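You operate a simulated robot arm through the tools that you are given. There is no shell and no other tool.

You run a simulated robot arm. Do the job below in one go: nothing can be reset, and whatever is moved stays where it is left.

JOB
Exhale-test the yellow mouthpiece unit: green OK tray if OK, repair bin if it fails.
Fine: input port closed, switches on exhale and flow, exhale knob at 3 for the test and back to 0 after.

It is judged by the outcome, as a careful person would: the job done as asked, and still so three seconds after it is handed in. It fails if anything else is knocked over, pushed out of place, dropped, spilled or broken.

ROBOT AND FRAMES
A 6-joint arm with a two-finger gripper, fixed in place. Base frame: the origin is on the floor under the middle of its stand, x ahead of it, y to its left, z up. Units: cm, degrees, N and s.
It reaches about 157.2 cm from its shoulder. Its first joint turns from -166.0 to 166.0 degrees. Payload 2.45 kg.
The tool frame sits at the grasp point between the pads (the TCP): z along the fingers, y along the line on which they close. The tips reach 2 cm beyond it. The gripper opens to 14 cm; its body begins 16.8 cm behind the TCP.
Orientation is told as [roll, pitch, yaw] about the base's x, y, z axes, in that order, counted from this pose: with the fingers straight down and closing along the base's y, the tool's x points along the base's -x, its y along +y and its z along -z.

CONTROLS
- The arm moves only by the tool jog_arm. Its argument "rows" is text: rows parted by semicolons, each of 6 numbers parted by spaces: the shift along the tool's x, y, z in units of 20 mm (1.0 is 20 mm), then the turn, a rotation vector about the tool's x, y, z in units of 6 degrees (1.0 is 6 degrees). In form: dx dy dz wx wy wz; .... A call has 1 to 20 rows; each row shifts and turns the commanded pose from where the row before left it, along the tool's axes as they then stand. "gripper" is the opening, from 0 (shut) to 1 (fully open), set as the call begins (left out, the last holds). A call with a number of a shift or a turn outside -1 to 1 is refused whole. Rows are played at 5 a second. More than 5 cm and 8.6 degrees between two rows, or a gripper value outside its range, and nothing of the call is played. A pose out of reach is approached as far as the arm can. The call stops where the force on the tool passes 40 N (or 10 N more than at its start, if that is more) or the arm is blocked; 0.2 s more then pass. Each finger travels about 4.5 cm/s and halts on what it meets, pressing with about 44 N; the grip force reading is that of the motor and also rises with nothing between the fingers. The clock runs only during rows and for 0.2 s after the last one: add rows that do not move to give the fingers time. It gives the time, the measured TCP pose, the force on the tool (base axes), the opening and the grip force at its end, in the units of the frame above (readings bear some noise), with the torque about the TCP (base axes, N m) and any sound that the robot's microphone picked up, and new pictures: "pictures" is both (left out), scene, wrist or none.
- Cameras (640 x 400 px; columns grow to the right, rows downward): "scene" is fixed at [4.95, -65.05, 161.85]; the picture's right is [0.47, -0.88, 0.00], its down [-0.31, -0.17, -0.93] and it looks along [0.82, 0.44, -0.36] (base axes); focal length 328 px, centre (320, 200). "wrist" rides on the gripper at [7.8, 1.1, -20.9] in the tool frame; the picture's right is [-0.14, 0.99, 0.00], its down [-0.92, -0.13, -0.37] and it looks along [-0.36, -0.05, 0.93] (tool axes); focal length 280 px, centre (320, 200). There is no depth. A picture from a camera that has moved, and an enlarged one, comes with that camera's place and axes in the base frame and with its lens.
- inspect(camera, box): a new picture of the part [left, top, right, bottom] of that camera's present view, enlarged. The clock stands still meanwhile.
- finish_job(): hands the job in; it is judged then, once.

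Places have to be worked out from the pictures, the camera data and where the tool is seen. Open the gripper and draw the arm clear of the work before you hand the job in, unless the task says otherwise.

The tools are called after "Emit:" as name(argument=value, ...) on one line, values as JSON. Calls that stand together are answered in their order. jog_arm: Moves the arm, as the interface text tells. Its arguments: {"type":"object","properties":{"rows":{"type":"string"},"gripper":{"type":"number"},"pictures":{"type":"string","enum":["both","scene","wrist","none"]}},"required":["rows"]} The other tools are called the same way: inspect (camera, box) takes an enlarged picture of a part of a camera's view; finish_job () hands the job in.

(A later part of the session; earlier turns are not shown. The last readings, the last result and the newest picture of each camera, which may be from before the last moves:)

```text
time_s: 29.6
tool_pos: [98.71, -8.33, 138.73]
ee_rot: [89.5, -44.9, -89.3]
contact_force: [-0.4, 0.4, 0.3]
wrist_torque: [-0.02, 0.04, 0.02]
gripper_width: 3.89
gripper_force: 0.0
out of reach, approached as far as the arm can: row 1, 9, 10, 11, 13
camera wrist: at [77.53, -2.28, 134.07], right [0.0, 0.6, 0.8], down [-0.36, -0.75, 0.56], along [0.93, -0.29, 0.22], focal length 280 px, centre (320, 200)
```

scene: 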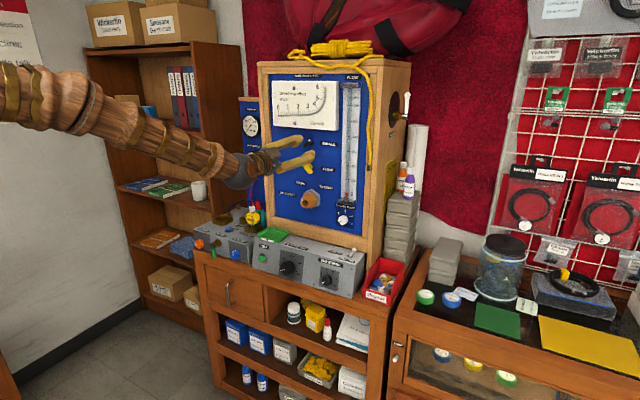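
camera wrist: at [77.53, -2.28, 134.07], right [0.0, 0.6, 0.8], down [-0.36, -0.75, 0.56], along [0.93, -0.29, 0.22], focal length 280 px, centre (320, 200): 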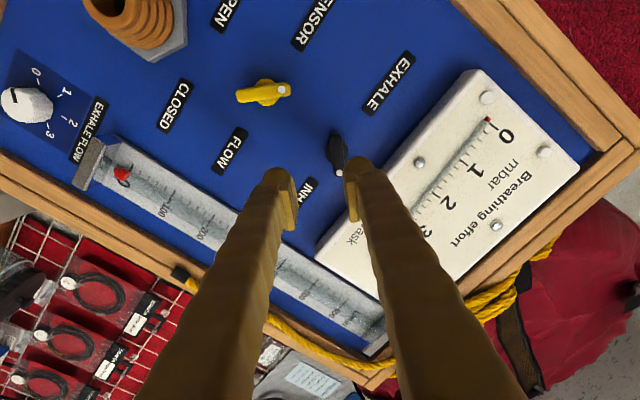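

Lateral moves toward +y get lost: I infer the wrist is in a flipped branch (joint 4 at its limit). I'll retract, roll back to 0, and unwind by pitching the fingers down with a large yaw offset, then come up again in-plane.

Emit:
jog_arm(rows="0 0 -1 0 0 0;0 0 -1 0 0 0;0 0 -1 0 0 0;0 0 -1 0 0 0;0 0 -1 0 0 0;0 0 -1 0 0 0;0 0 -1 0 0 0;0 0 -1 0 0 0;0 0 -1 0 0 0;0 0 -1 0 0 0;0 0 -1 0 0 0;0 0 -1 0 0 0;0 0 0 0 0 -1;0 0 0 0 0 -1;0 0 0 0 0 -1;0 0 0 0 0 -1;0 0 0 0 0 -1;0 0 0 0 0 -1;0 0 0 0 0 -1;0 0 0 0 0 -0.5", pictures="none")

Emit:
jog_arm(rows="0 0 0 -1 0 0;0 0 0 -1 0 0;0 0 0 -1 0 0;0 0 0 -1 0 0;0 0 0 0 1 0;0 0 0 0 1 0;0 0 0 0 1 0;0 0 0 0 1 0;0 0 0 0 1 0;0 0 0 0 1 0;0 0 0 0 1 0;0 0 0 0 1 0;0 0 0 0 1 0;0 0 0 0 1 0;0 0 0 0 1 0;0 0 0 0 1 0", pictures="both")

```text
time_s: 33.8
tool_pos: [74.73, -8.31, 138.56]
ee_rot: [23.5, -89.9, -23.6]
contact_force: [-0.4, 0.1, -0.3]
wrist_torque: [-0.04, -0.03, 0.01]
gripper_width: 3.94
gripper_force: 0.0
```

```text
time_s: 37.2
tool_pos: [74.65, -8.34, 138.87]
ee_rot: [0.1, -18.0, 23.7]
contact_force: [-0.6, 0.8, 0.4]
wrist_torque: [-0.02, -0.02, 0.0]
gripper_width: 3.91
gripper_force: 0.0
camera wrist: at [61.41, -12.93, 156.26], right [-0.28, 0.96, 0.04], down [0.75, 0.19, 0.63], along [0.6, 0.21, -0.77], focal length 280 px, centre (320, 200)
```

scene: 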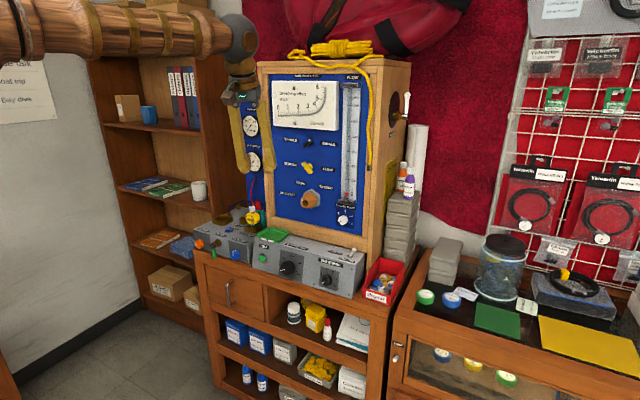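
wrist: 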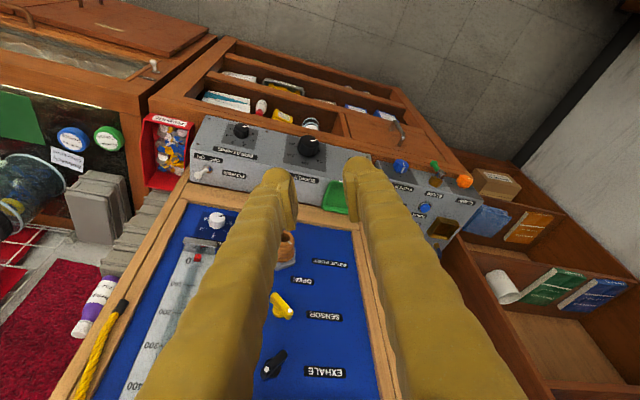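

Unwound cleanly (fingers 72° down). Now I yaw to the arm's radial plane (−6.4°) and pitch back up in-plane so the wrist passes through alignment without flipping.

Emit:
jog_arm(rows="0 0 0 0.309 0 0.951;0 0 0 0.309 0 0.951;0 0 0 0.309 0 0.951;0 0 0 0.309 0 0.951;0 0 0 0.309 0 0.951;0 0 0 0 -1 0;0 0 0 0 -1 0;0 0 0 0 -1 0;0 0 0 0 -1 0;0 0 0 0 -1 0;0 0 0 0 -1 0;0 0 0 0 -1 0;0 0 0 0 -1 0;0 0 0 0 -1 0;0 0 0 0 -1 0;0 0 0 0 -1 0;0 0 0 0 -1 0", pictures="both")

```text
time_s: 40.8
tool_pos: [74.47, -8.69, 138.81]
ee_rot: [73.6, -89.9, -79.6]
contact_force: [0.3, 0.7, 0.3]
wrist_torque: [0.0, 0.01, 0.05]
gripper_width: 3.93
gripper_force: 0.1
out of reach, approached as far as the arm can: row 14
camera wrist: at [53.81, -5.33, 130.95], right [0.11, 0.98, 0.14], down [-0.38, -0.09, 0.92], along [0.92, -0.15, 0.36], focal length 280 px, centre (320, 200)
```

scene: 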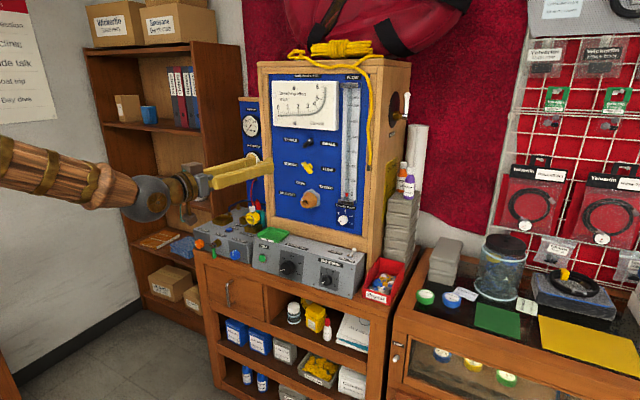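
wrist: 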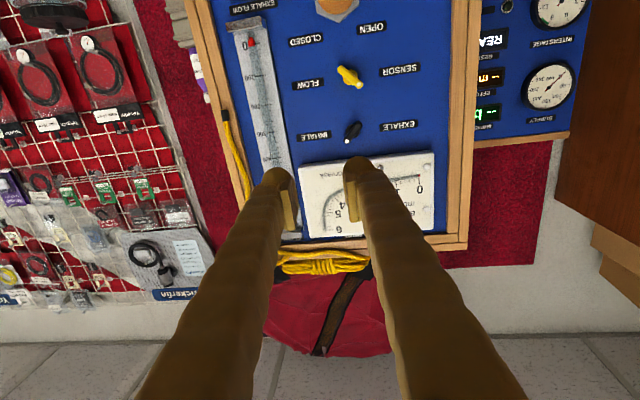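

Only one row struggled at alignment. I test the branch: straighten yaw to 0 and shift +y by several cm.

Emit:
jog_arm(rows="0 0 0 -0.5 0 0;0 0 0 -0.5 0 0;0 0.6 0 0 0 0;0 0.6 0 0 0 0;0 0.6 0 0 0 0;0 0.6 0 0 0 0;0 0 0 0 0 0", pictures="none")

```text
time_s: 42.4
tool_pos: [74.49, -3.82, 138.76]
ee_rot: [49.0, -89.8, -49.0]
contact_force: [0.0, -0.3, 0.2]
wrist_torque: [0.01, 0.03, 0.03]
gripper_width: 3.92
gripper_force: 0.1
```

The branch is clean now. I go to the black-switch standoff (x≈98.5) with roll +45° and offset to the lower end.

Emit:
jog_arm(rows="0.19 -0.41 1 0 0 0;0.195 -0.41 1 0 0 0;0 0 1 0 0 0;0 0 1 0 0 0;0 0 1 0 0 0;0 0 1 0 0 0;0 0 1 0 0 0;0 0 1 0 0 0;0 0 1 0 0 0;0 0 1 0 0 0;0 0 1 0 0 0;0 0 1 0 0 0;0 0 0 0 0 1;0 0 0 0 0 1;0 0 0 0 0 1;0 0 0 0 0 1;0 0 0 0 0 1;0 0 0 0 0 1;0 0 0 0 0 1;0 0 0 0 0 0.5", pictures="both")

```text
time_s: 46.6
tool_pos: [98.7, -5.45, 137.92]
ee_rot: [89.8, -44.8, -90.0]
contact_force: [0.3, -0.1, 0.4]
wrist_torque: [0.0, 0.02, -0.05]
gripper_width: 3.92
gripper_force: 0.0
camera wrist: at [77.65, 0.79, 133.18], right [0.0, 0.6, 0.8], down [-0.37, -0.74, 0.56], along [0.93, -0.3, 0.22], focal length 280 px, centre (320, 200)
```

scene: 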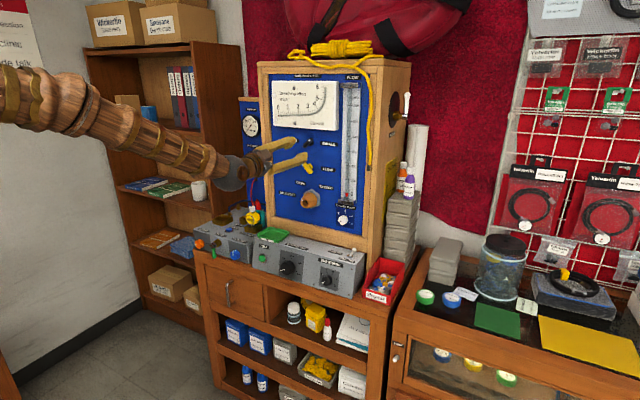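
wrist: 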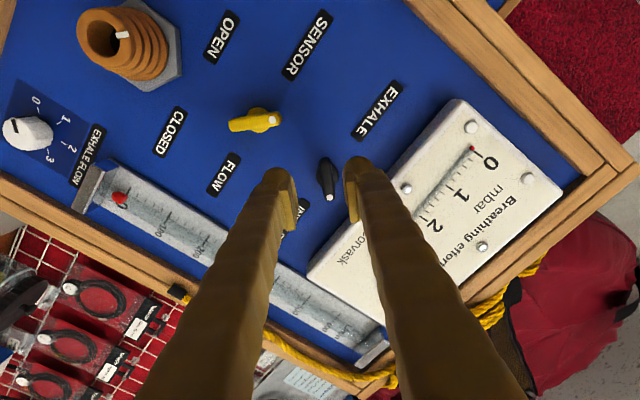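

On target. I zoom to check centring of the lever between the fingertips.

Emit:
inspect(camera="wrist", box=[272, 140, 368, 220])

Emit:
inspect(camera="scene", box=[240, 110, 340, 190])

```text
5.00 times, centred on (320, 180) of wrist
camera zoom: at [77.65, 0.79, 133.18], right [0.0, 0.6, 0.8], down [-0.37, -0.74, 0.56], along [0.93, -0.3, 0.22], focal length 1402 px, centre (320, 300)
```

zoom: 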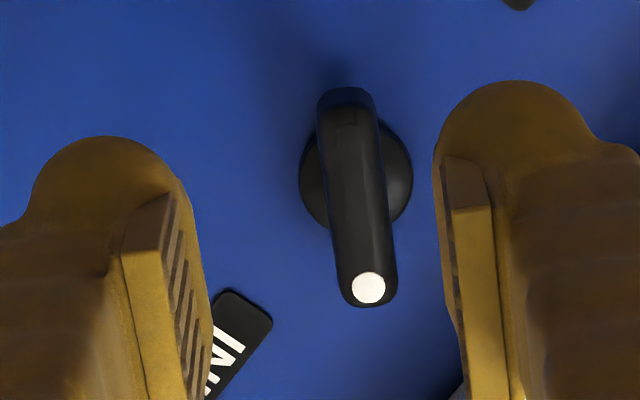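

```text
5.00 times, centred on (290, 150) of scene
camera zoom: at [4.95, -65.05, 161.85], right [0.47, -0.88, 0.0], down [-0.31, -0.17, -0.93], along [0.82, 0.44, -0.36], focal length 1639 px, centre (470, 450)
```

zoom: 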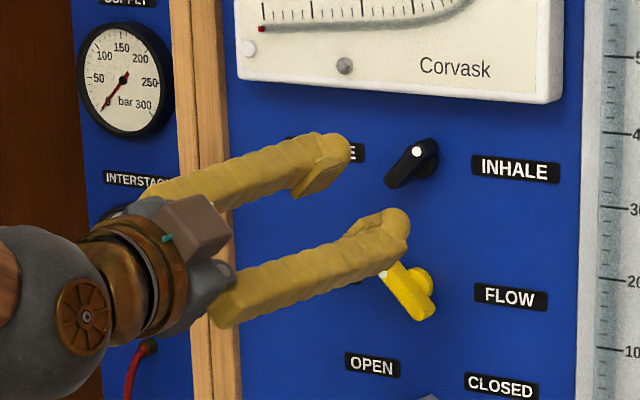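

The lever sits ≈0.66 cm toward +y_t of my tool axis. I shift that and advance in part, so tips reach x≈104.2, then check from the scene camera.

Emit:
jog_arm(rows="0 0.33 0 0 0 0;0 0 0.9 0 0 0;0 0 0.9 0 0 0", pictures="none")

Emit:
inspect(camera="scene", box=[260, 115, 340, 165])

Emit:
inspect(camera="wrist", box=[256, 130, 384, 210])

```text
time_s: 47.4
tool_pos: [102.19, -4.97, 138.48]
ee_rot: [89.9, -44.7, -90.0]
contact_force: [-1.0, -0.2, 0.1]
wrist_torque: [0.02, 0.03, 0.03]
gripper_width: 3.9
gripper_force: 0.0
```

```text
8.00 times, centred on (300, 140) of scene
camera zoom: at [4.95, -65.05, 161.85], right [0.47, -0.88, 0.0], down [-0.31, -0.17, -0.93], along [0.82, 0.44, -0.36], focal length 2623 px, centre (480, 680)
```

zoom: 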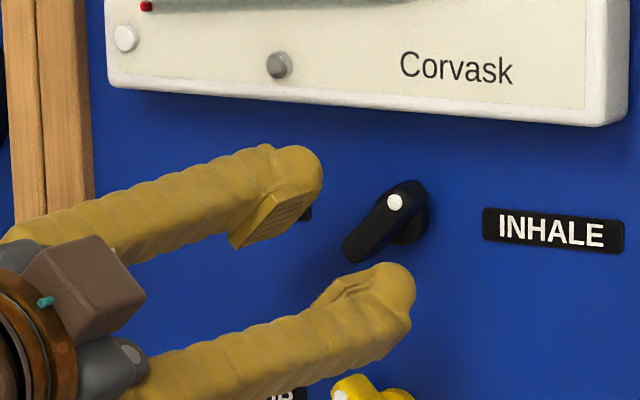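

```text
5.00 times, centred on (320, 170) of wrist
camera zoom: at [81.22, 1.28, 133.76], right [0.0, 0.6, 0.8], down [-0.37, -0.74, 0.56], along [0.93, -0.3, 0.22], focal length 1402 px, centre (320, 350)
```

zoom: 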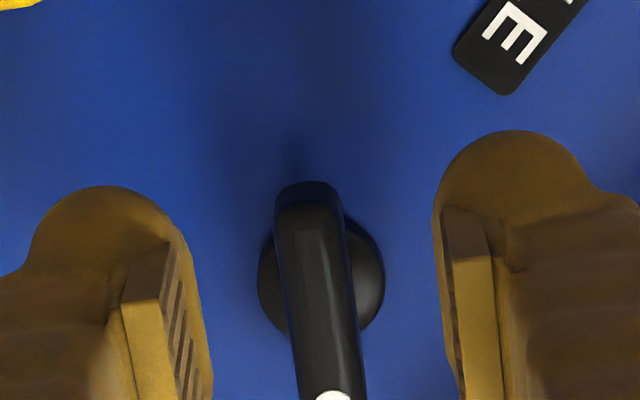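

Laterally centred now. I advance another 1.6 cm and check depth.

Emit:
jog_arm(rows="0 0 0.4 0 0 0;0 0 0.4 0 0 0", pictures="none")

Emit:
inspect(camera="scene", box=[280, 120, 344, 160])

Emit:
inspect(camera="wrist", box=[256, 130, 384, 210])

```text
time_s: 48.0
tool_pos: [103.92, -5.06, 138.35]
ee_rot: [89.8, -44.9, -90.0]
contact_force: [0.1, 0.1, -0.4]
wrist_torque: [-0.02, 0.02, -0.01]
gripper_width: 3.93
gripper_force: 0.0
```

```text
10.00 times, centred on (312, 140) of scene
camera zoom: at [4.95, -65.05, 161.85], right [0.47, -0.88, 0.0], down [-0.31, -0.17, -0.93], along [0.82, 0.44, -0.36], focal length 3278 px, centre (400, 800)
```

zoom: 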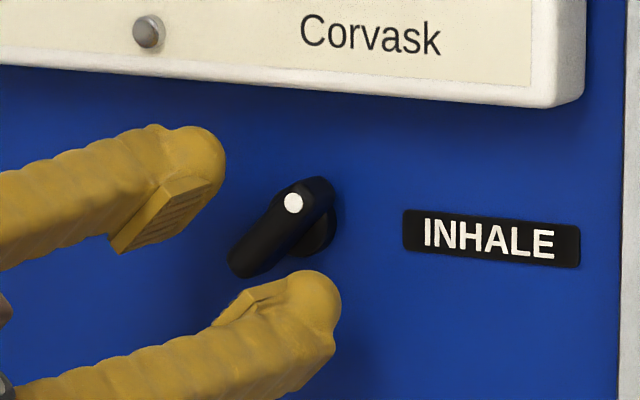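

```text
5.00 times, centred on (320, 170) of wrist
camera zoom: at [82.86, 1.34, 133.72], right [0.0, 0.6, 0.8], down [-0.37, -0.74, 0.56], along [0.93, -0.3, 0.22], focal length 1402 px, centre (320, 350)
```

zoom: 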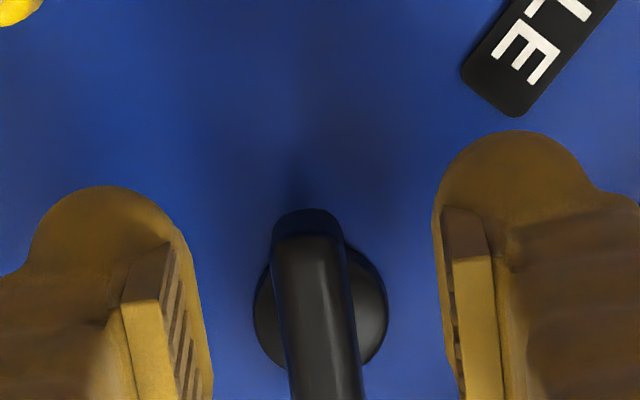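

The pads still end about 1 cm short of the bar; I advance another 1 cm.

Emit:
jog_arm(rows="0 0 0.25 0 0 0;0 0 0.25 0 0 0", pictures="none")

Emit:
inspect(camera="scene", box=[280, 120, 344, 160])

Emit:
inspect(camera="wrist", box=[256, 150, 384, 230])

```text
time_s: 48.6
tool_pos: [104.7, -4.96, 138.44]
ee_rot: [89.7, -44.8, -90.0]
contact_force: [-0.9, 0.1, 0.1]
wrist_torque: [-0.03, 0.0, -0.02]
gripper_width: 3.94
gripper_force: 0.1
```

```text
10.00 times, centred on (312, 140) of scene
camera zoom: at [4.95, -65.05, 161.85], right [0.47, -0.88, 0.0], down [-0.31, -0.17, -0.93], along [0.82, 0.44, -0.36], focal length 3278 px, centre (400, 800)
```

zoom: 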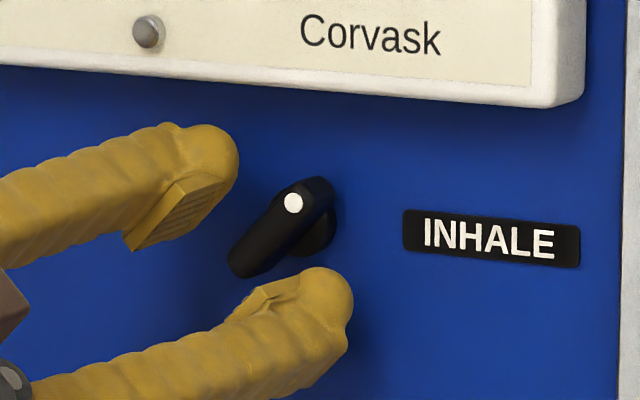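

```text
5.00 times, centred on (320, 190) of wrist
camera zoom: at [83.81, 1.38, 133.66], right [0.0, 0.6, 0.8], down [-0.37, -0.74, 0.56], along [0.93, -0.3, 0.22], focal length 1402 px, centre (320, 250)
```

zoom: 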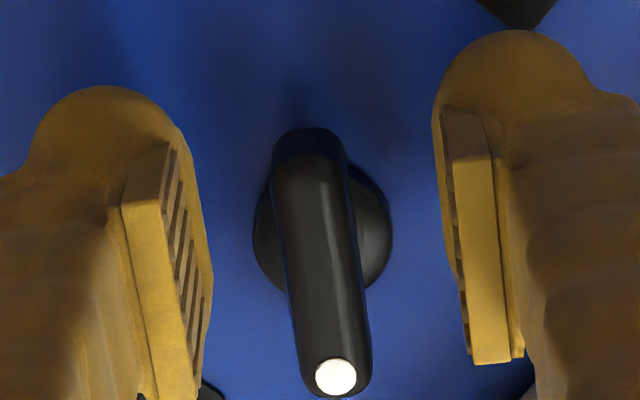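

Re-evaluating with the two wrist views: the panel is ~3 cm farther than triangulated (hub ≈ x 109, bar front ≈ 107). I advance 1 cm more and look again.

Emit:
jog_arm(rows="0 0 0.3 0 0 0;0 0 0.3 0 0 0;0 0 0 0 0 0", pictures="none")

Emit:
inspect(camera="scene", box=[280, 120, 344, 160])

Emit:
inspect(camera="wrist", box=[256, 150, 384, 230])

```text
time_s: 49.4
tool_pos: [105.95, -4.97, 138.33]
ee_rot: [89.9, -44.8, -90.0]
contact_force: [-0.2, -0.2, 0.7]
wrist_torque: [-0.02, 0.0, 0.0]
gripper_width: 3.94
gripper_force: 0.1
```

```text
10.00 times, centred on (312, 140) of scene
camera zoom: at [4.95, -65.05, 161.85], right [0.47, -0.88, 0.0], down [-0.31, -0.17, -0.93], along [0.82, 0.44, -0.36], focal length 3278 px, centre (400, 800)
```

zoom: 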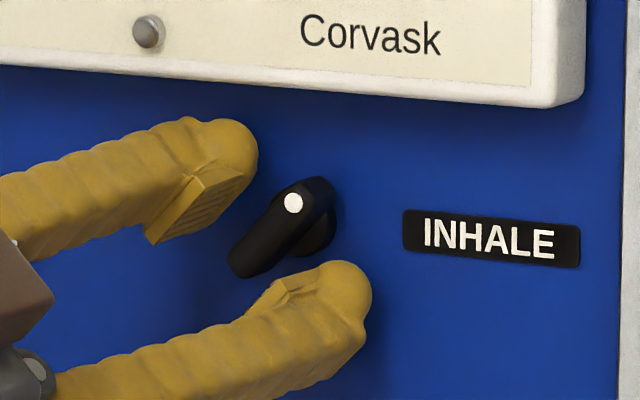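

```text
5.00 times, centred on (320, 190) of wrist
camera zoom: at [85.04, 1.29, 133.69], right [0.0, 0.6, 0.8], down [-0.37, -0.74, 0.56], along [0.93, -0.3, 0.22], focal length 1402 px, centre (320, 250)
```

zoom: 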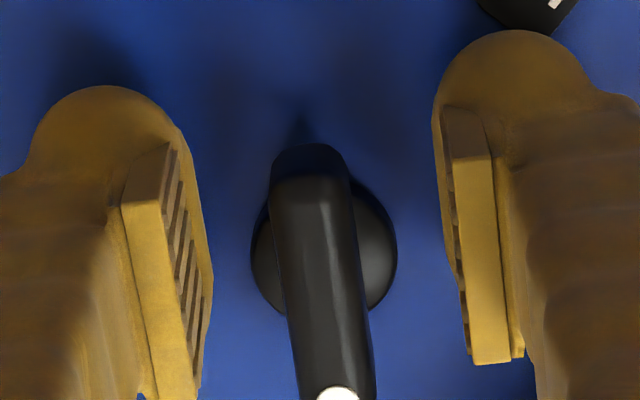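

The pads now straddle the bar plane; I advance a last 0.7 cm and then close to 2 cm to check engagement.

Emit:
jog_arm(rows="0 0 0.35 0 0 0;0 0 0 0 0 0", pictures="none")

Emit:
jog_arm(rows="0 0 0 0 0 0;0 0 0 0 0 0;0 0 0 0 0 0", gripper=0.14, pictures="both")

Emit:
inspect(camera="scene", box=[280, 120, 344, 160])

Emit:
inspect(camera="wrist", box=[256, 150, 384, 230])

```text
time_s: 49.9
tool_pos: [106.45, -4.98, 138.26]
ee_rot: [89.7, -44.9, -89.9]
contact_force: [-16.8, 2.0, 1.7]
wrist_torque: [-0.01, -0.31, 0.33]
gripper_width: 3.91
gripper_force: 0.0
stopped in row 2: the force on the tool passed its limit at 44 N (the readings are from after the stop); the commanded pose is now the measured one
```

```text
time_s: 50.7
tool_pos: [106.6, -5.08, 138.34]
ee_rot: [89.8, -44.9, -89.9]
contact_force: [-28.1, 12.7, 12.7]
wrist_torque: [-0.2, -0.57, 0.51]
gripper_width: 3.24
gripper_force: 10.0
camera wrist: at [85.55, 1.31, 133.68], right [0.0, 0.6, 0.8], down [-0.37, -0.74, 0.56], along [0.93, -0.3, 0.22], focal length 280 px, centre (320, 200)
```

scene: 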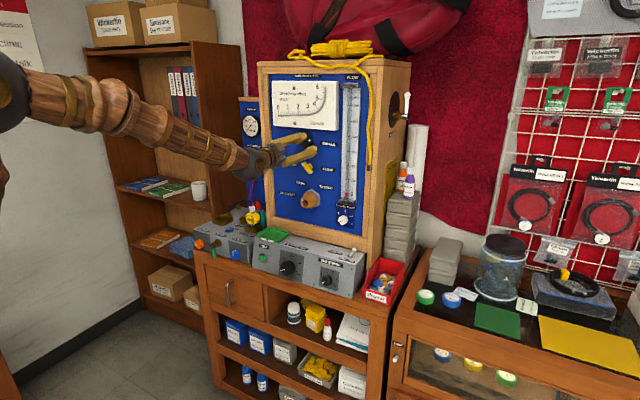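
wrist: 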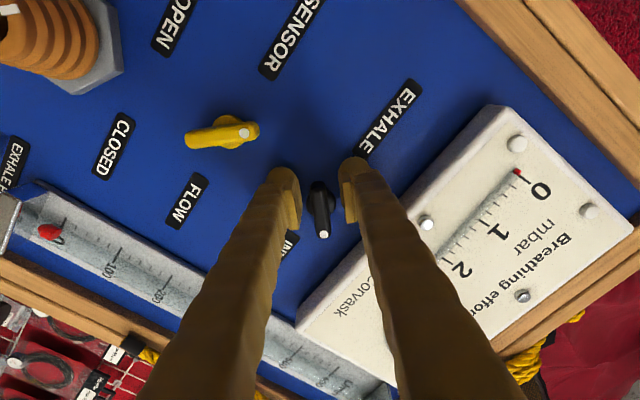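

```text
10.00 times, centred on (312, 140) of scene
camera zoom: at [4.95, -65.05, 161.85], right [0.47, -0.88, 0.0], down [-0.31, -0.17, -0.93], along [0.82, 0.44, -0.36], focal length 3278 px, centre (400, 800)
```

zoom: 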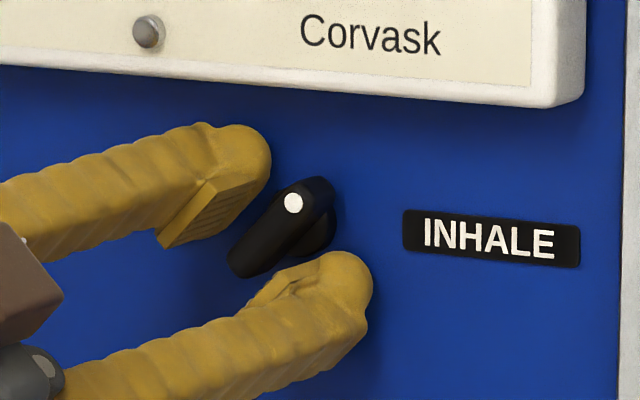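

```text
5.00 times, centred on (320, 190) of wrist
camera zoom: at [85.55, 1.31, 133.68], right [0.0, 0.6, 0.8], down [-0.37, -0.74, 0.56], along [0.93, -0.3, 0.22], focal length 1402 px, centre (320, 250)
```

zoom: 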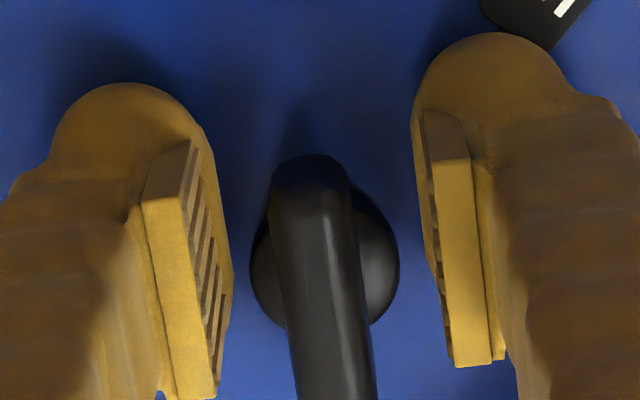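

Tips touched the panel at TCP x=106.45, so the panel surface is x≈108.45. I open, back off 1.1 cm to free the tips and then close on the bar to see what width stops them.

Emit:
jog_arm(rows="0 0 -0.55 0 0 0;0 0 0 0 0 0", gripper=0.28, pictures="none")

Emit:
jog_arm(rows="0 0 0 0 0 0;0 0 0 0 0 0;0 0 0 0 0 0;0 0 0 0 0 0", gripper=0.05, pictures="none")

Emit:
inspect(camera="scene", box=[280, 120, 344, 160])

Emit:
inspect(camera="wrist", box=[256, 150, 384, 230])

```text
time_s: 51.3
tool_pos: [105.46, -5.07, 138.23]
ee_rot: [89.6, -44.8, -89.8]
contact_force: [-0.7, -0.2, 0.2]
wrist_torque: [0.02, -0.01, 0.02]
gripper_width: 3.94
gripper_force: 0.1
```

```text
time_s: 52.3
tool_pos: [105.5, -5.03, 138.18]
ee_rot: [89.7, -44.8, -89.8]
contact_force: [0.8, -2.7, -2.0]
wrist_torque: [-0.05, -0.01, -0.04]
gripper_width: 1.18
gripper_force: 39.0
```

```text
10.00 times, centred on (312, 140) of scene
camera zoom: at [4.95, -65.05, 161.85], right [0.47, -0.88, 0.0], down [-0.31, -0.17, -0.93], along [0.82, 0.44, -0.36], focal length 3278 px, centre (400, 800)
```

zoom: 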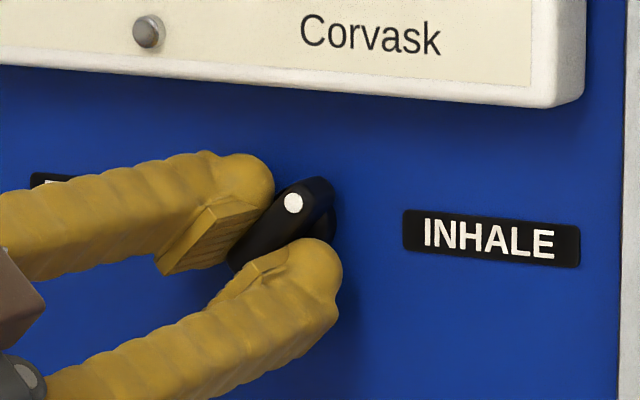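

```text
5.00 times, centred on (320, 190) of wrist
camera zoom: at [84.49, 1.28, 133.6], right [0.0, 0.6, 0.8], down [-0.37, -0.74, 0.56], along [0.93, -0.3, 0.22], focal length 1402 px, centre (320, 250)
```

zoom: 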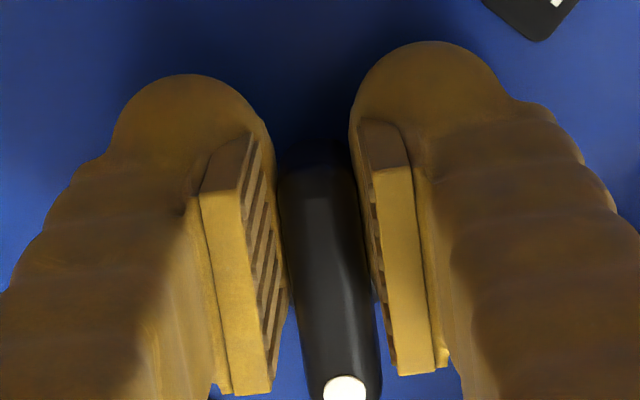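

The bar is gripped (1.18 cm, nearly no side load). I rotate −18° about the hub (hub ≈1.5 cm up-right along the bar) and check the forces.

Emit:
jog_arm(rows="0 -0.0785 0 0 0 -1;0 -0.0785 0 0 0 -1;0 -0.0785 0 0 0 -1", pictures="none")

Emit:
inspect(camera="scene", box=[280, 120, 344, 160])

```text
time_s: 53.1
tool_pos: [105.54, -5.31, 137.88]
ee_rot: [89.6, -62.9, -89.8]
contact_force: [10.0, -3.1, 4.4]
wrist_torque: [0.08, 0.01, 0.02]
gripper_width: 1.19
gripper_force: 39.2
```

```text
10.00 times, centred on (312, 140) of scene
camera zoom: at [4.95, -65.05, 161.85], right [0.47, -0.88, 0.0], down [-0.31, -0.17, -0.93], along [0.82, 0.44, -0.36], focal length 3278 px, centre (400, 800)
```

zoom: 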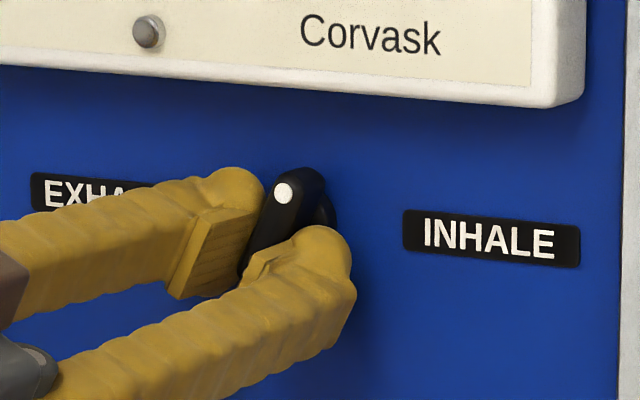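

The switch turns with it, loads low. I continue another 36°.

Emit:
jog_arm(rows="0 -0.0785 0 0 0 -1;0 -0.0785 0 0 0 -1;0 -0.0785 0 0 0 -1;0 -0.0785 0 0 0 -1;0 -0.0785 0 0 0 -1;0 -0.0785 0 0 0 -1", pictures="none")

Emit:
inspect(camera="scene", box=[280, 120, 344, 160])

```text
time_s: 54.5
tool_pos: [105.44, -6.2, 137.8]
ee_rot: [-88.8, -81.0, 88.8]
contact_force: [5.3, 9.1, 12.5]
wrist_torque: [-0.11, -0.07, 0.07]
gripper_width: 1.21
gripper_force: 38.7
```

```text
10.00 times, centred on (312, 140) of scene
camera zoom: at [4.95, -65.05, 161.85], right [0.47, -0.88, 0.0], down [-0.31, -0.17, -0.93], along [0.82, 0.44, -0.36], focal length 3278 px, centre (400, 800)
```

zoom: 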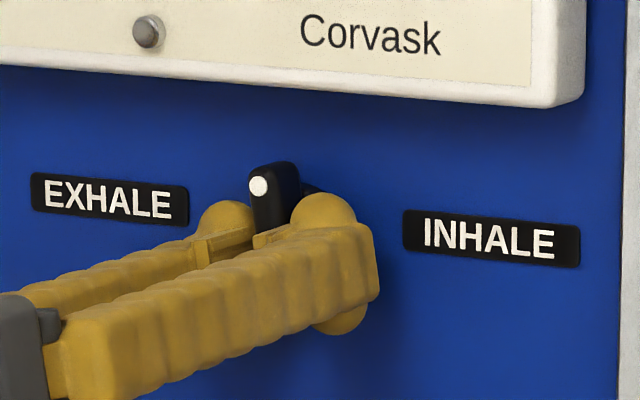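

Roll −9° reached; the loads suggest hub at ≈(−5.93,139.03), radius 1.24. I complete the last 36°.

Emit:
jog_arm(rows="-0.02 -0.03 0 0 0 -1;-0.02 -0.05 0 0 0 -1;0 -0.065 0 0 0 -1;0 -0.065 0 0 0 -1;0 -0.065 0 0 0 -1;0 -0.065 0 0 0 -1", pictures="none")

Emit:
inspect(camera="scene", box=[280, 120, 344, 160])

```text
time_s: 55.9
tool_pos: [105.51, -7.07, 138.22]
ee_rot: [-89.8, -45.1, 89.7]
contact_force: [17.9, -12.1, 18.3]
wrist_torque: [0.27, -0.17, -0.12]
gripper_width: 1.18
gripper_force: 39.0
```

```text
10.00 times, centred on (312, 140) of scene
camera zoom: at [4.95, -65.05, 161.85], right [0.47, -0.88, 0.0], down [-0.31, -0.17, -0.93], along [0.82, 0.44, -0.36], focal length 3278 px, centre (400, 800)
```

zoom: 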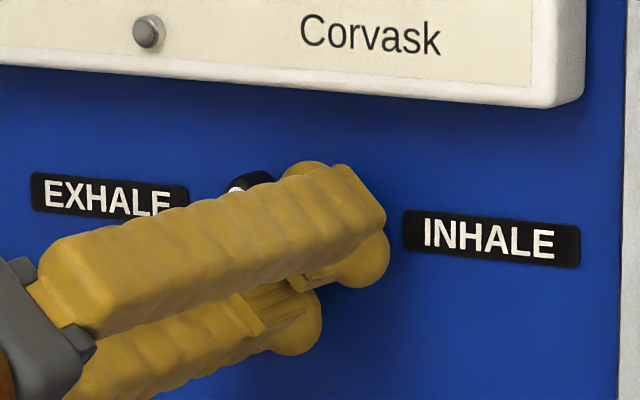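

Roll −45° done. I open the gripper and retract 8 cm to inspect the switch.

Emit:
jog_arm(rows="0 0 0 0 0 0;0 0 0 0 0 0;0 0 -0.5 0 0 0;0 0 -1 0 0 0;0 0 -1 0 0 0;0 0 -1 0 0 0;0 0 -1 0 0 0", gripper=0.28, pictures="none")

Emit:
inspect(camera="scene", box=[264, 120, 344, 180])

Emit:
inspect(camera="wrist", box=[200, 80, 440, 240])

```text
time_s: 57.5
tool_pos: [96.65, -6.75, 137.91]
ee_rot: [-89.7, -45.1, 89.7]
contact_force: [0.0, 0.3, 0.1]
wrist_torque: [0.04, -0.04, 0.0]
gripper_width: 3.89
gripper_force: 0.0
```

```text
6.67 times, centred on (304, 150) of scene
camera zoom: at [4.95, -65.05, 161.85], right [0.47, -0.88, 0.0], down [-0.31, -0.17, -0.93], along [0.82, 0.44, -0.36], focal length 2186 px, centre (427, 533)
```

zoom: 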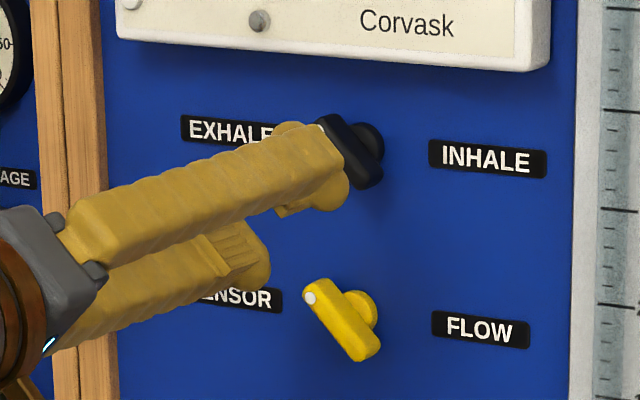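

```text
2.50 times, centred on (320, 160) of wrist
camera zoom: at [75.65, -11.52, 131.79], right [0.0, 0.8, -0.6], down [-0.36, 0.56, 0.74], along [0.93, 0.22, 0.29], focal length 701 px, centre (320, 300)
```

zoom: 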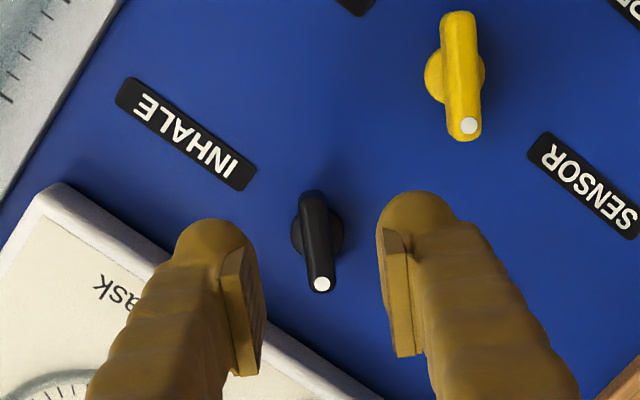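

Black switch is on EXHALE (dot up-left). Roll −45° already suits the yellow switch; I move to its hub axis (≈ y −5.8, z 129.7) at this standoff.

Emit:
jog_arm(rows="0.641 0.809 0 0 0 0;0.641 0.809 0 0 0 0;0.641 0.809 0 0 0 0;0.641 0.809 0 0 0 0;0 0 0 0 0 0", pictures="scene")

Emit:
inspect(camera="wrist", box=[256, 120, 384, 200])

```text
time_s: 58.7
tool_pos: [96.53, -5.8, 129.82]
ee_rot: [-89.7, -45.1, 89.6]
contact_force: [-0.1, -0.7, -0.2]
wrist_torque: [0.01, -0.01, 0.0]
gripper_width: 3.94
gripper_force: 0.1
```

scene: 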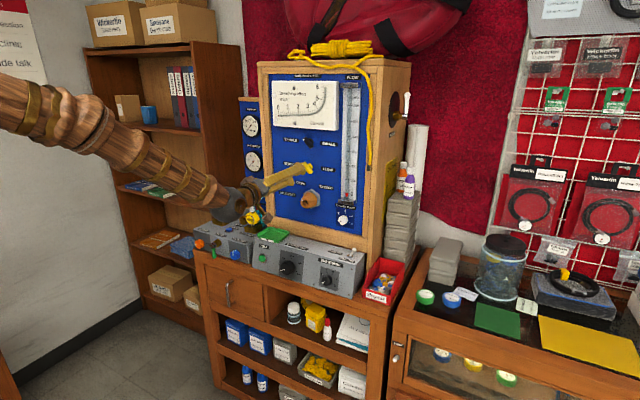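

```text
5.00 times, centred on (320, 160) of wrist
camera zoom: at [75.48, -10.49, 123.61], right [0.0, 0.8, -0.6], down [-0.36, 0.56, 0.74], along [0.93, 0.22, 0.29], focal length 1402 px, centre (320, 400)
```

zoom: 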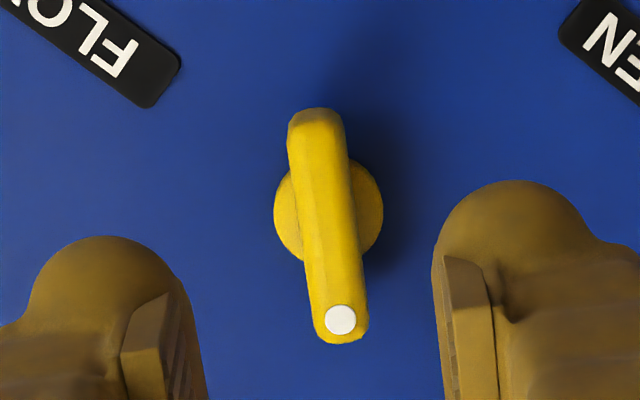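

Well centred on the yellow hub (0.1–0.2 cm). I advance to TCP x≈105.3 and close on the bar.

Emit:
jog_arm(rows="0 0.05 0.9 0 0 0;0 0 0.9 0 0 0;0 0 0.9 0 0 0;0 0 0.9 0 0 0;0 0 0.75 0 0 0;0 0 0 0 0 0", pictures="none")

Emit:
jog_arm(rows="0 0 0 0 0 0;0 0 0 0 0 0;0 0 0 0 0 0;0 0 0 0 0 0", gripper=0.05, pictures="none")

Emit:
inspect(camera="scene", box=[264, 140, 344, 190])

Emit:
inspect(camera="wrist", box=[256, 140, 384, 220])

```text
time_s: 60.1
tool_pos: [105.23, -5.86, 129.91]
ee_rot: [-89.6, -45.0, 89.7]
contact_force: [0.2, -0.1, 0.6]
wrist_torque: [-0.02, -0.03, 0.0]
gripper_width: 3.9
gripper_force: 0.1
```

```text
time_s: 61.1
tool_pos: [105.19, -5.74, 129.87]
ee_rot: [-89.6, -45.1, 89.6]
contact_force: [0.2, 11.5, -7.0]
wrist_torque: [-0.01, 0.08, 0.1]
gripper_width: 1.66
gripper_force: 7.1
```

```text
8.00 times, centred on (304, 165) of scene
camera zoom: at [4.95, -65.05, 161.85], right [0.47, -0.88, 0.0], down [-0.31, -0.17, -0.93], along [0.82, 0.44, -0.36], focal length 2623 px, centre (448, 480)
```

zoom: 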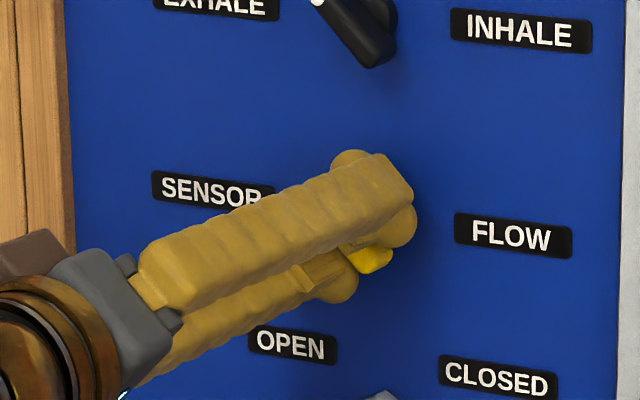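

```text
5.00 times, centred on (320, 180) of wrist
camera zoom: at [84.17, -10.53, 123.63], right [0.0, 0.8, -0.6], down [-0.36, 0.56, 0.74], along [0.93, 0.22, 0.29], focal length 1402 px, centre (320, 300)
```

zoom: 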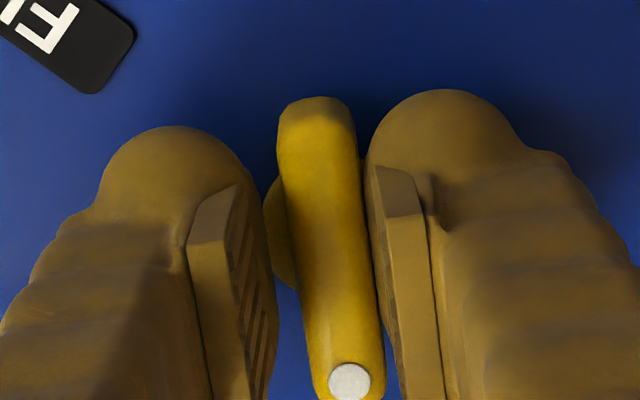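

Only the +y_t finger touches so far; I shift +0.2 cm that way and finish closing.

Emit:
jog_arm(rows="0 0.1 0 0 0 0;0 0 0 0 0 0;0 0 0 0 0 0", pictures="none")

```text
time_s: 61.9
tool_pos: [105.1, -5.74, 129.64]
ee_rot: [-89.7, -45.0, 89.7]
contact_force: [3.6, 9.3, -5.0]
wrist_torque: [0.02, 0.06, 0.07]
gripper_width: 1.42
gripper_force: 5.2
```

Emit:
jog_arm(rows="0 0.08 0 0 0 0;0 0 0 0 0 0;0 0 0 0 0 0", pictures="none")

```text
time_s: 62.7
tool_pos: [105.23, -5.64, 129.67]
ee_rot: [-89.7, -45.1, 89.7]
contact_force: [3.7, -0.7, -0.2]
wrist_torque: [0.02, -0.03, 0.01]
gripper_width: 1.18
gripper_force: 39.1
```

Gripped and balanced (1.18 cm, ~0 N). I turn clockwise +42° about the tool axis and check load.

Emit:
jog_arm(rows="0 0 0 0 0 1;0 0 0 0 0 1;0 0 0 0 0 1;0 0 0 0 0 1;0 0 0 0 0 1;0 0 0 0 0 1;0 0 0 0 0 1", pictures="none")

Emit:
inspect(camera="scene", box=[264, 140, 344, 190])

```text
time_s: 64.3
tool_pos: [105.3, -5.53, 129.6]
ee_rot: [-84.8, -87.2, 84.8]
contact_force: [13.1, 14.5, 3.5]
wrist_torque: [-0.04, -0.1, 0.15]
gripper_width: 1.24
gripper_force: 38.7
```

```text
8.00 times, centred on (304, 165) of scene
camera zoom: at [4.95, -65.05, 161.85], right [0.47, -0.88, 0.0], down [-0.31, -0.17, -0.93], along [0.82, 0.44, -0.36], focal length 2623 px, centre (448, 480)
```

zoom: 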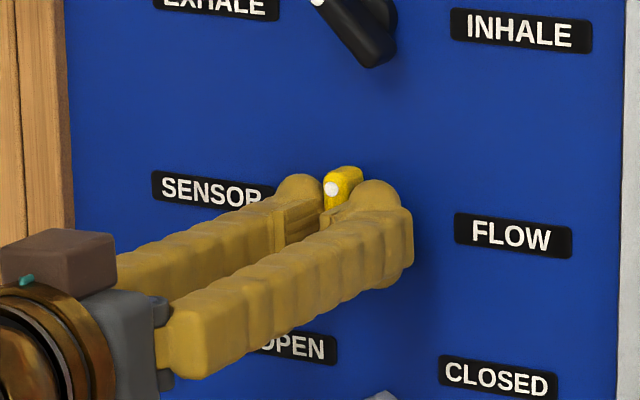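

Load +14 N in Y says the hub is slightly to +y; I continue the remaining 48° with a small lateral correction.

Emit:
jog_arm(rows="0 0.04 0 0 0 1;0 0.03 0 0 0 1;0 0.025 0 0 0 1;0 0.02 0 0 0 1;0 0.02 0 0 0 1;0 0.02 0 0 0 1;0 0.02 0 0 0 1;0 0.02 0 0 0 1", pictures="none")

Emit:
inspect(camera="scene", box=[264, 140, 344, 190])

```text
time_s: 66.1
tool_pos: [105.13, -5.39, 129.65]
ee_rot: [89.6, -44.6, -89.8]
contact_force: [-0.3, -31.9, 4.7]
wrist_torque: [-0.18, -0.19, -0.41]
gripper_width: 1.21
gripper_force: 39.0
```

```text
8.00 times, centred on (304, 165) of scene
camera zoom: at [4.95, -65.05, 161.85], right [0.47, -0.88, 0.0], down [-0.31, -0.17, -0.93], along [0.82, 0.44, -0.36], focal length 2623 px, centre (448, 480)
```

zoom: 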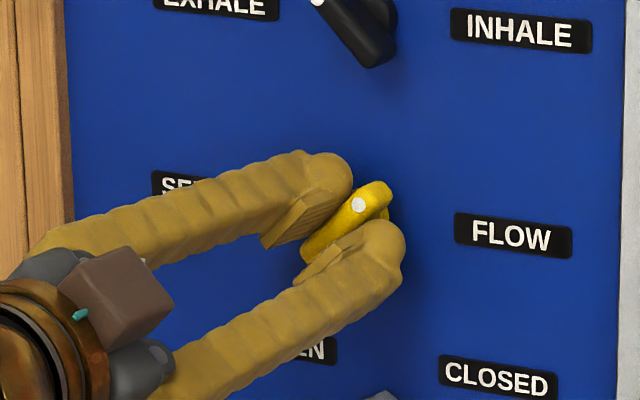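

The yellow switch points to FLOW. I open and retract to x≈96, then look.

Emit:
jog_arm(rows="0 -0.05 0 0 0 0;0 0 0 0 0 0;0 0 -0.5 0 0 0;0 0 -1 0 0 0;0 0 -1 0 0 0;0 0 -1 0 0 0;0 0 -1 0 0 0;0 0 -1 0 0 0", gripper=0.28, pictures="both")

Emit:
inspect(camera="wrist", box=[120, 0, 440, 200])

Emit:
inspect(camera="scene", box=[264, 130, 344, 210])

```text
time_s: 67.9
tool_pos: [94.06, -5.36, 129.63]
ee_rot: [89.6, -44.8, -89.8]
contact_force: [-0.3, -0.8, 0.8]
wrist_torque: [-0.01, 0.02, 0.01]
gripper_width: 3.92
gripper_force: 0.1
camera wrist: at [73.14, 0.97, 125.01], right [0.01, 0.6, 0.8], down [-0.37, -0.74, 0.56], along [0.93, -0.3, 0.22], focal length 280 px, centre (320, 200)
```

scene: 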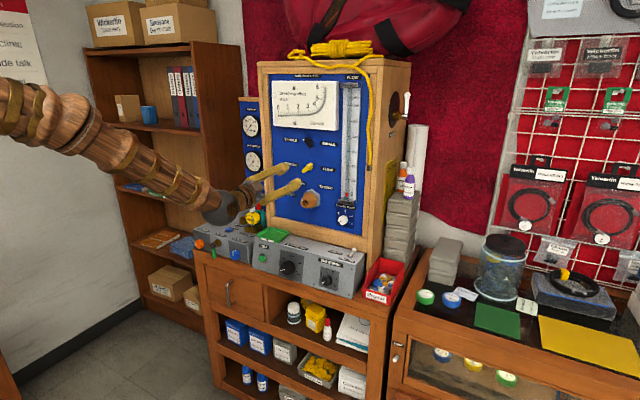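
wrist: 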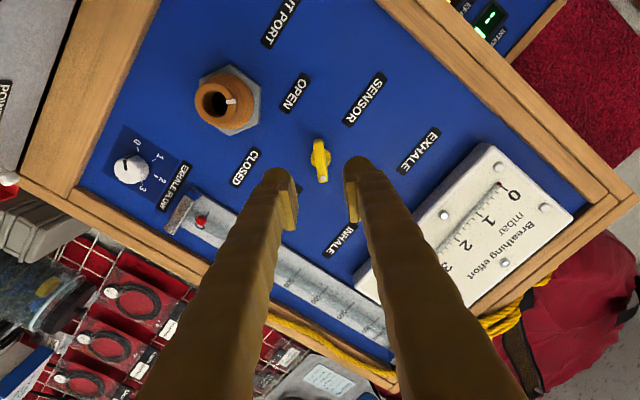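

```text
2.00 times, centred on (280, 100) of wrist
camera zoom: at [73.14, 0.97, 125.01], right [0.01, 0.6, 0.8], down [-0.37, -0.74, 0.56], along [0.93, -0.3, 0.22], focal length 561 px, centre (400, 400)
```

zoom: 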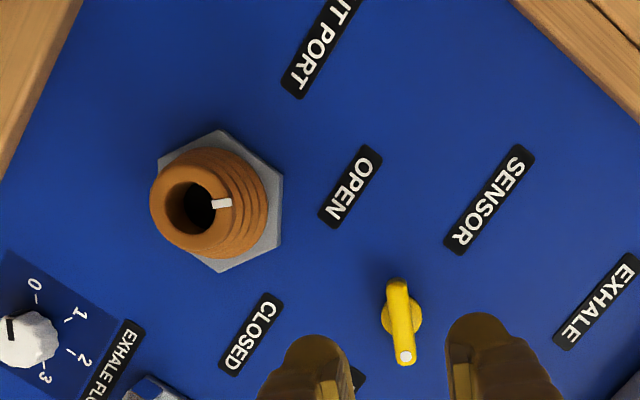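

```text
5.00 times, centred on (304, 170) of scene
camera zoom: at [4.95, -65.05, 161.85], right [0.47, -0.88, 0.0], down [-0.31, -0.17, -0.93], along [0.82, 0.44, -0.36], focal length 1639 px, centre (400, 350)
```

zoom: 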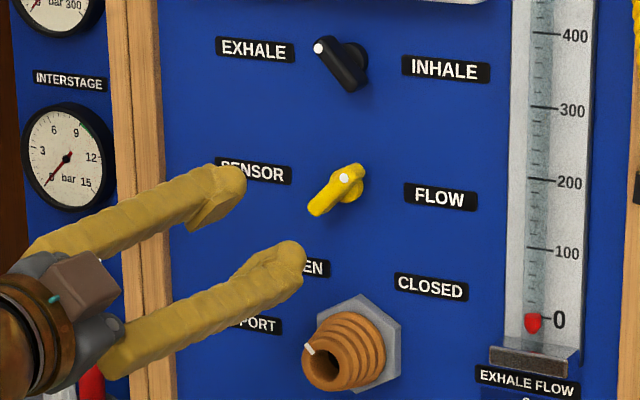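

Both switches set. Next the port: axis ≈(y −6.3, z 117.4). I lower to its axis at this standoff with the gripper opened to 8 cm.

Emit:
jog_arm(rows="0.8 -0.926 0 0 0 0;0.8 -0.926 0 0 0 0;0.8 -0.926 0 0 0 0;0.8 -0.926 0 0 0 0;0.8 -0.926 0 0 0 0;0 0 0 0 0 0", gripper=0.6, pictures="both")

Emit:
inspect(camera="wrist", box=[224, 100, 416, 220])

```text
time_s: 69.3
tool_pos: [94.01, -6.15, 117.36]
ee_rot: [89.7, -44.8, -89.8]
contact_force: [0.7, 0.6, -0.1]
wrist_torque: [0.03, -0.04, 0.01]
gripper_width: 8.41
gripper_force: 0.1
camera wrist: at [73.1, 0.22, 112.77], right [0.0, 0.6, 0.8], down [-0.37, -0.74, 0.56], along [0.93, -0.3, 0.22], focal length 280 px, centre (320, 200)
```

scene: 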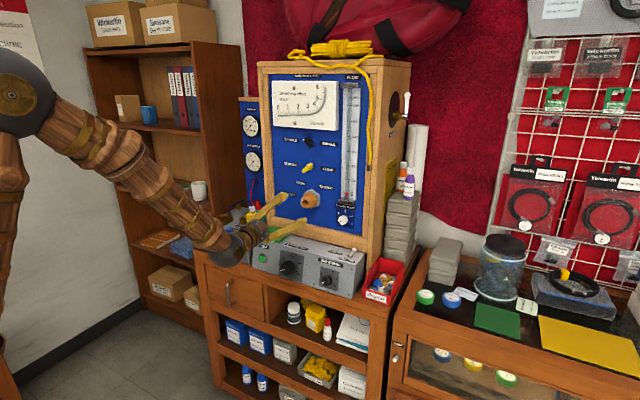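
wrist: 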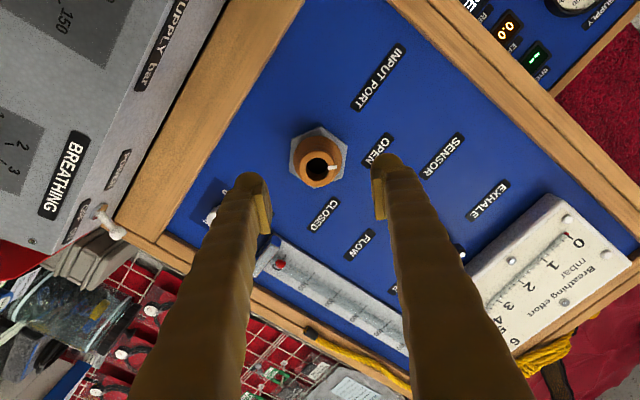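

```text
3.33 times, centred on (320, 160) of wrist
camera zoom: at [73.1, 0.22, 112.77], right [0.0, 0.6, 0.8], down [-0.37, -0.74, 0.56], along [0.93, -0.3, 0.22], focal length 935 px, centre (320, 333)
```

zoom: 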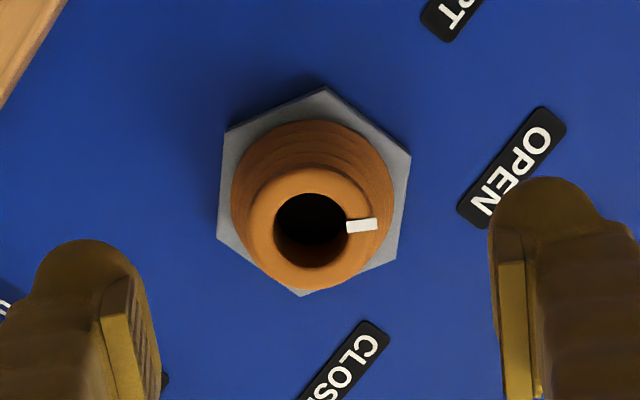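

EFFORT display now reads 0.0. Port axis is ≈0.27 cm to −y_t of the tool axis; I correct, advance to TCP x≈104.6 and close on the ribbed nozzle.

Emit:
jog_arm(rows="-0.05 -0.135 0.9 0 0 0;0 0 0.9 0 0 0;0 0 0.9 0 0 0;0 0 0.9 0 0 0;0 0 0.9 0 0 0;0 0 0.8 0 0 0;0 0 0 0 0 0", pictures="none")

Emit:
jog_arm(rows="0 0 0 0 0 0;0 0 0 0 0 0;0 0 0 0 0 0;0 0 0 0 0 0;0 0 0 0 0 0", gripper=0.3, pictures="both")

```text
time_s: 70.9
tool_pos: [104.68, -6.38, 117.31]
ee_rot: [89.5, -44.9, -89.9]
contact_force: [-0.4, 0.3, -0.3]
wrist_torque: [0.03, 0.0, 0.02]
gripper_width: 8.39
gripper_force: 0.0
```

```text
time_s: 72.1
tool_pos: [104.69, -6.45, 117.22]
ee_rot: [89.5, -44.8, -89.8]
contact_force: [3.1, -11.6, -6.8]
wrist_torque: [0.01, 0.11, -0.11]
gripper_width: 5.17
gripper_force: 45.0
camera wrist: at [83.72, -0.11, 112.62], right [0.01, 0.6, 0.8], down [-0.37, -0.74, 0.56], along [0.93, -0.3, 0.22], focal length 280 px, centre (320, 200)
```

scene: 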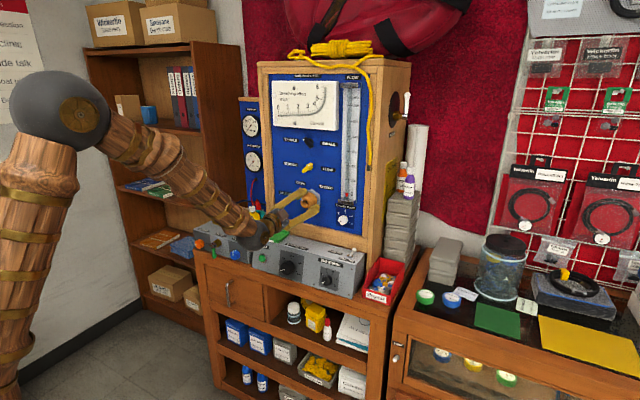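
wrist: 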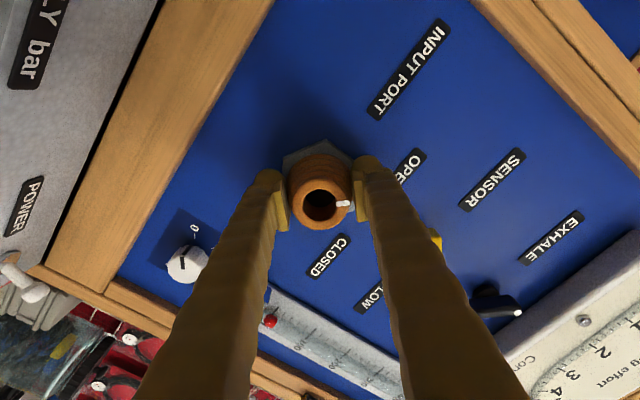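

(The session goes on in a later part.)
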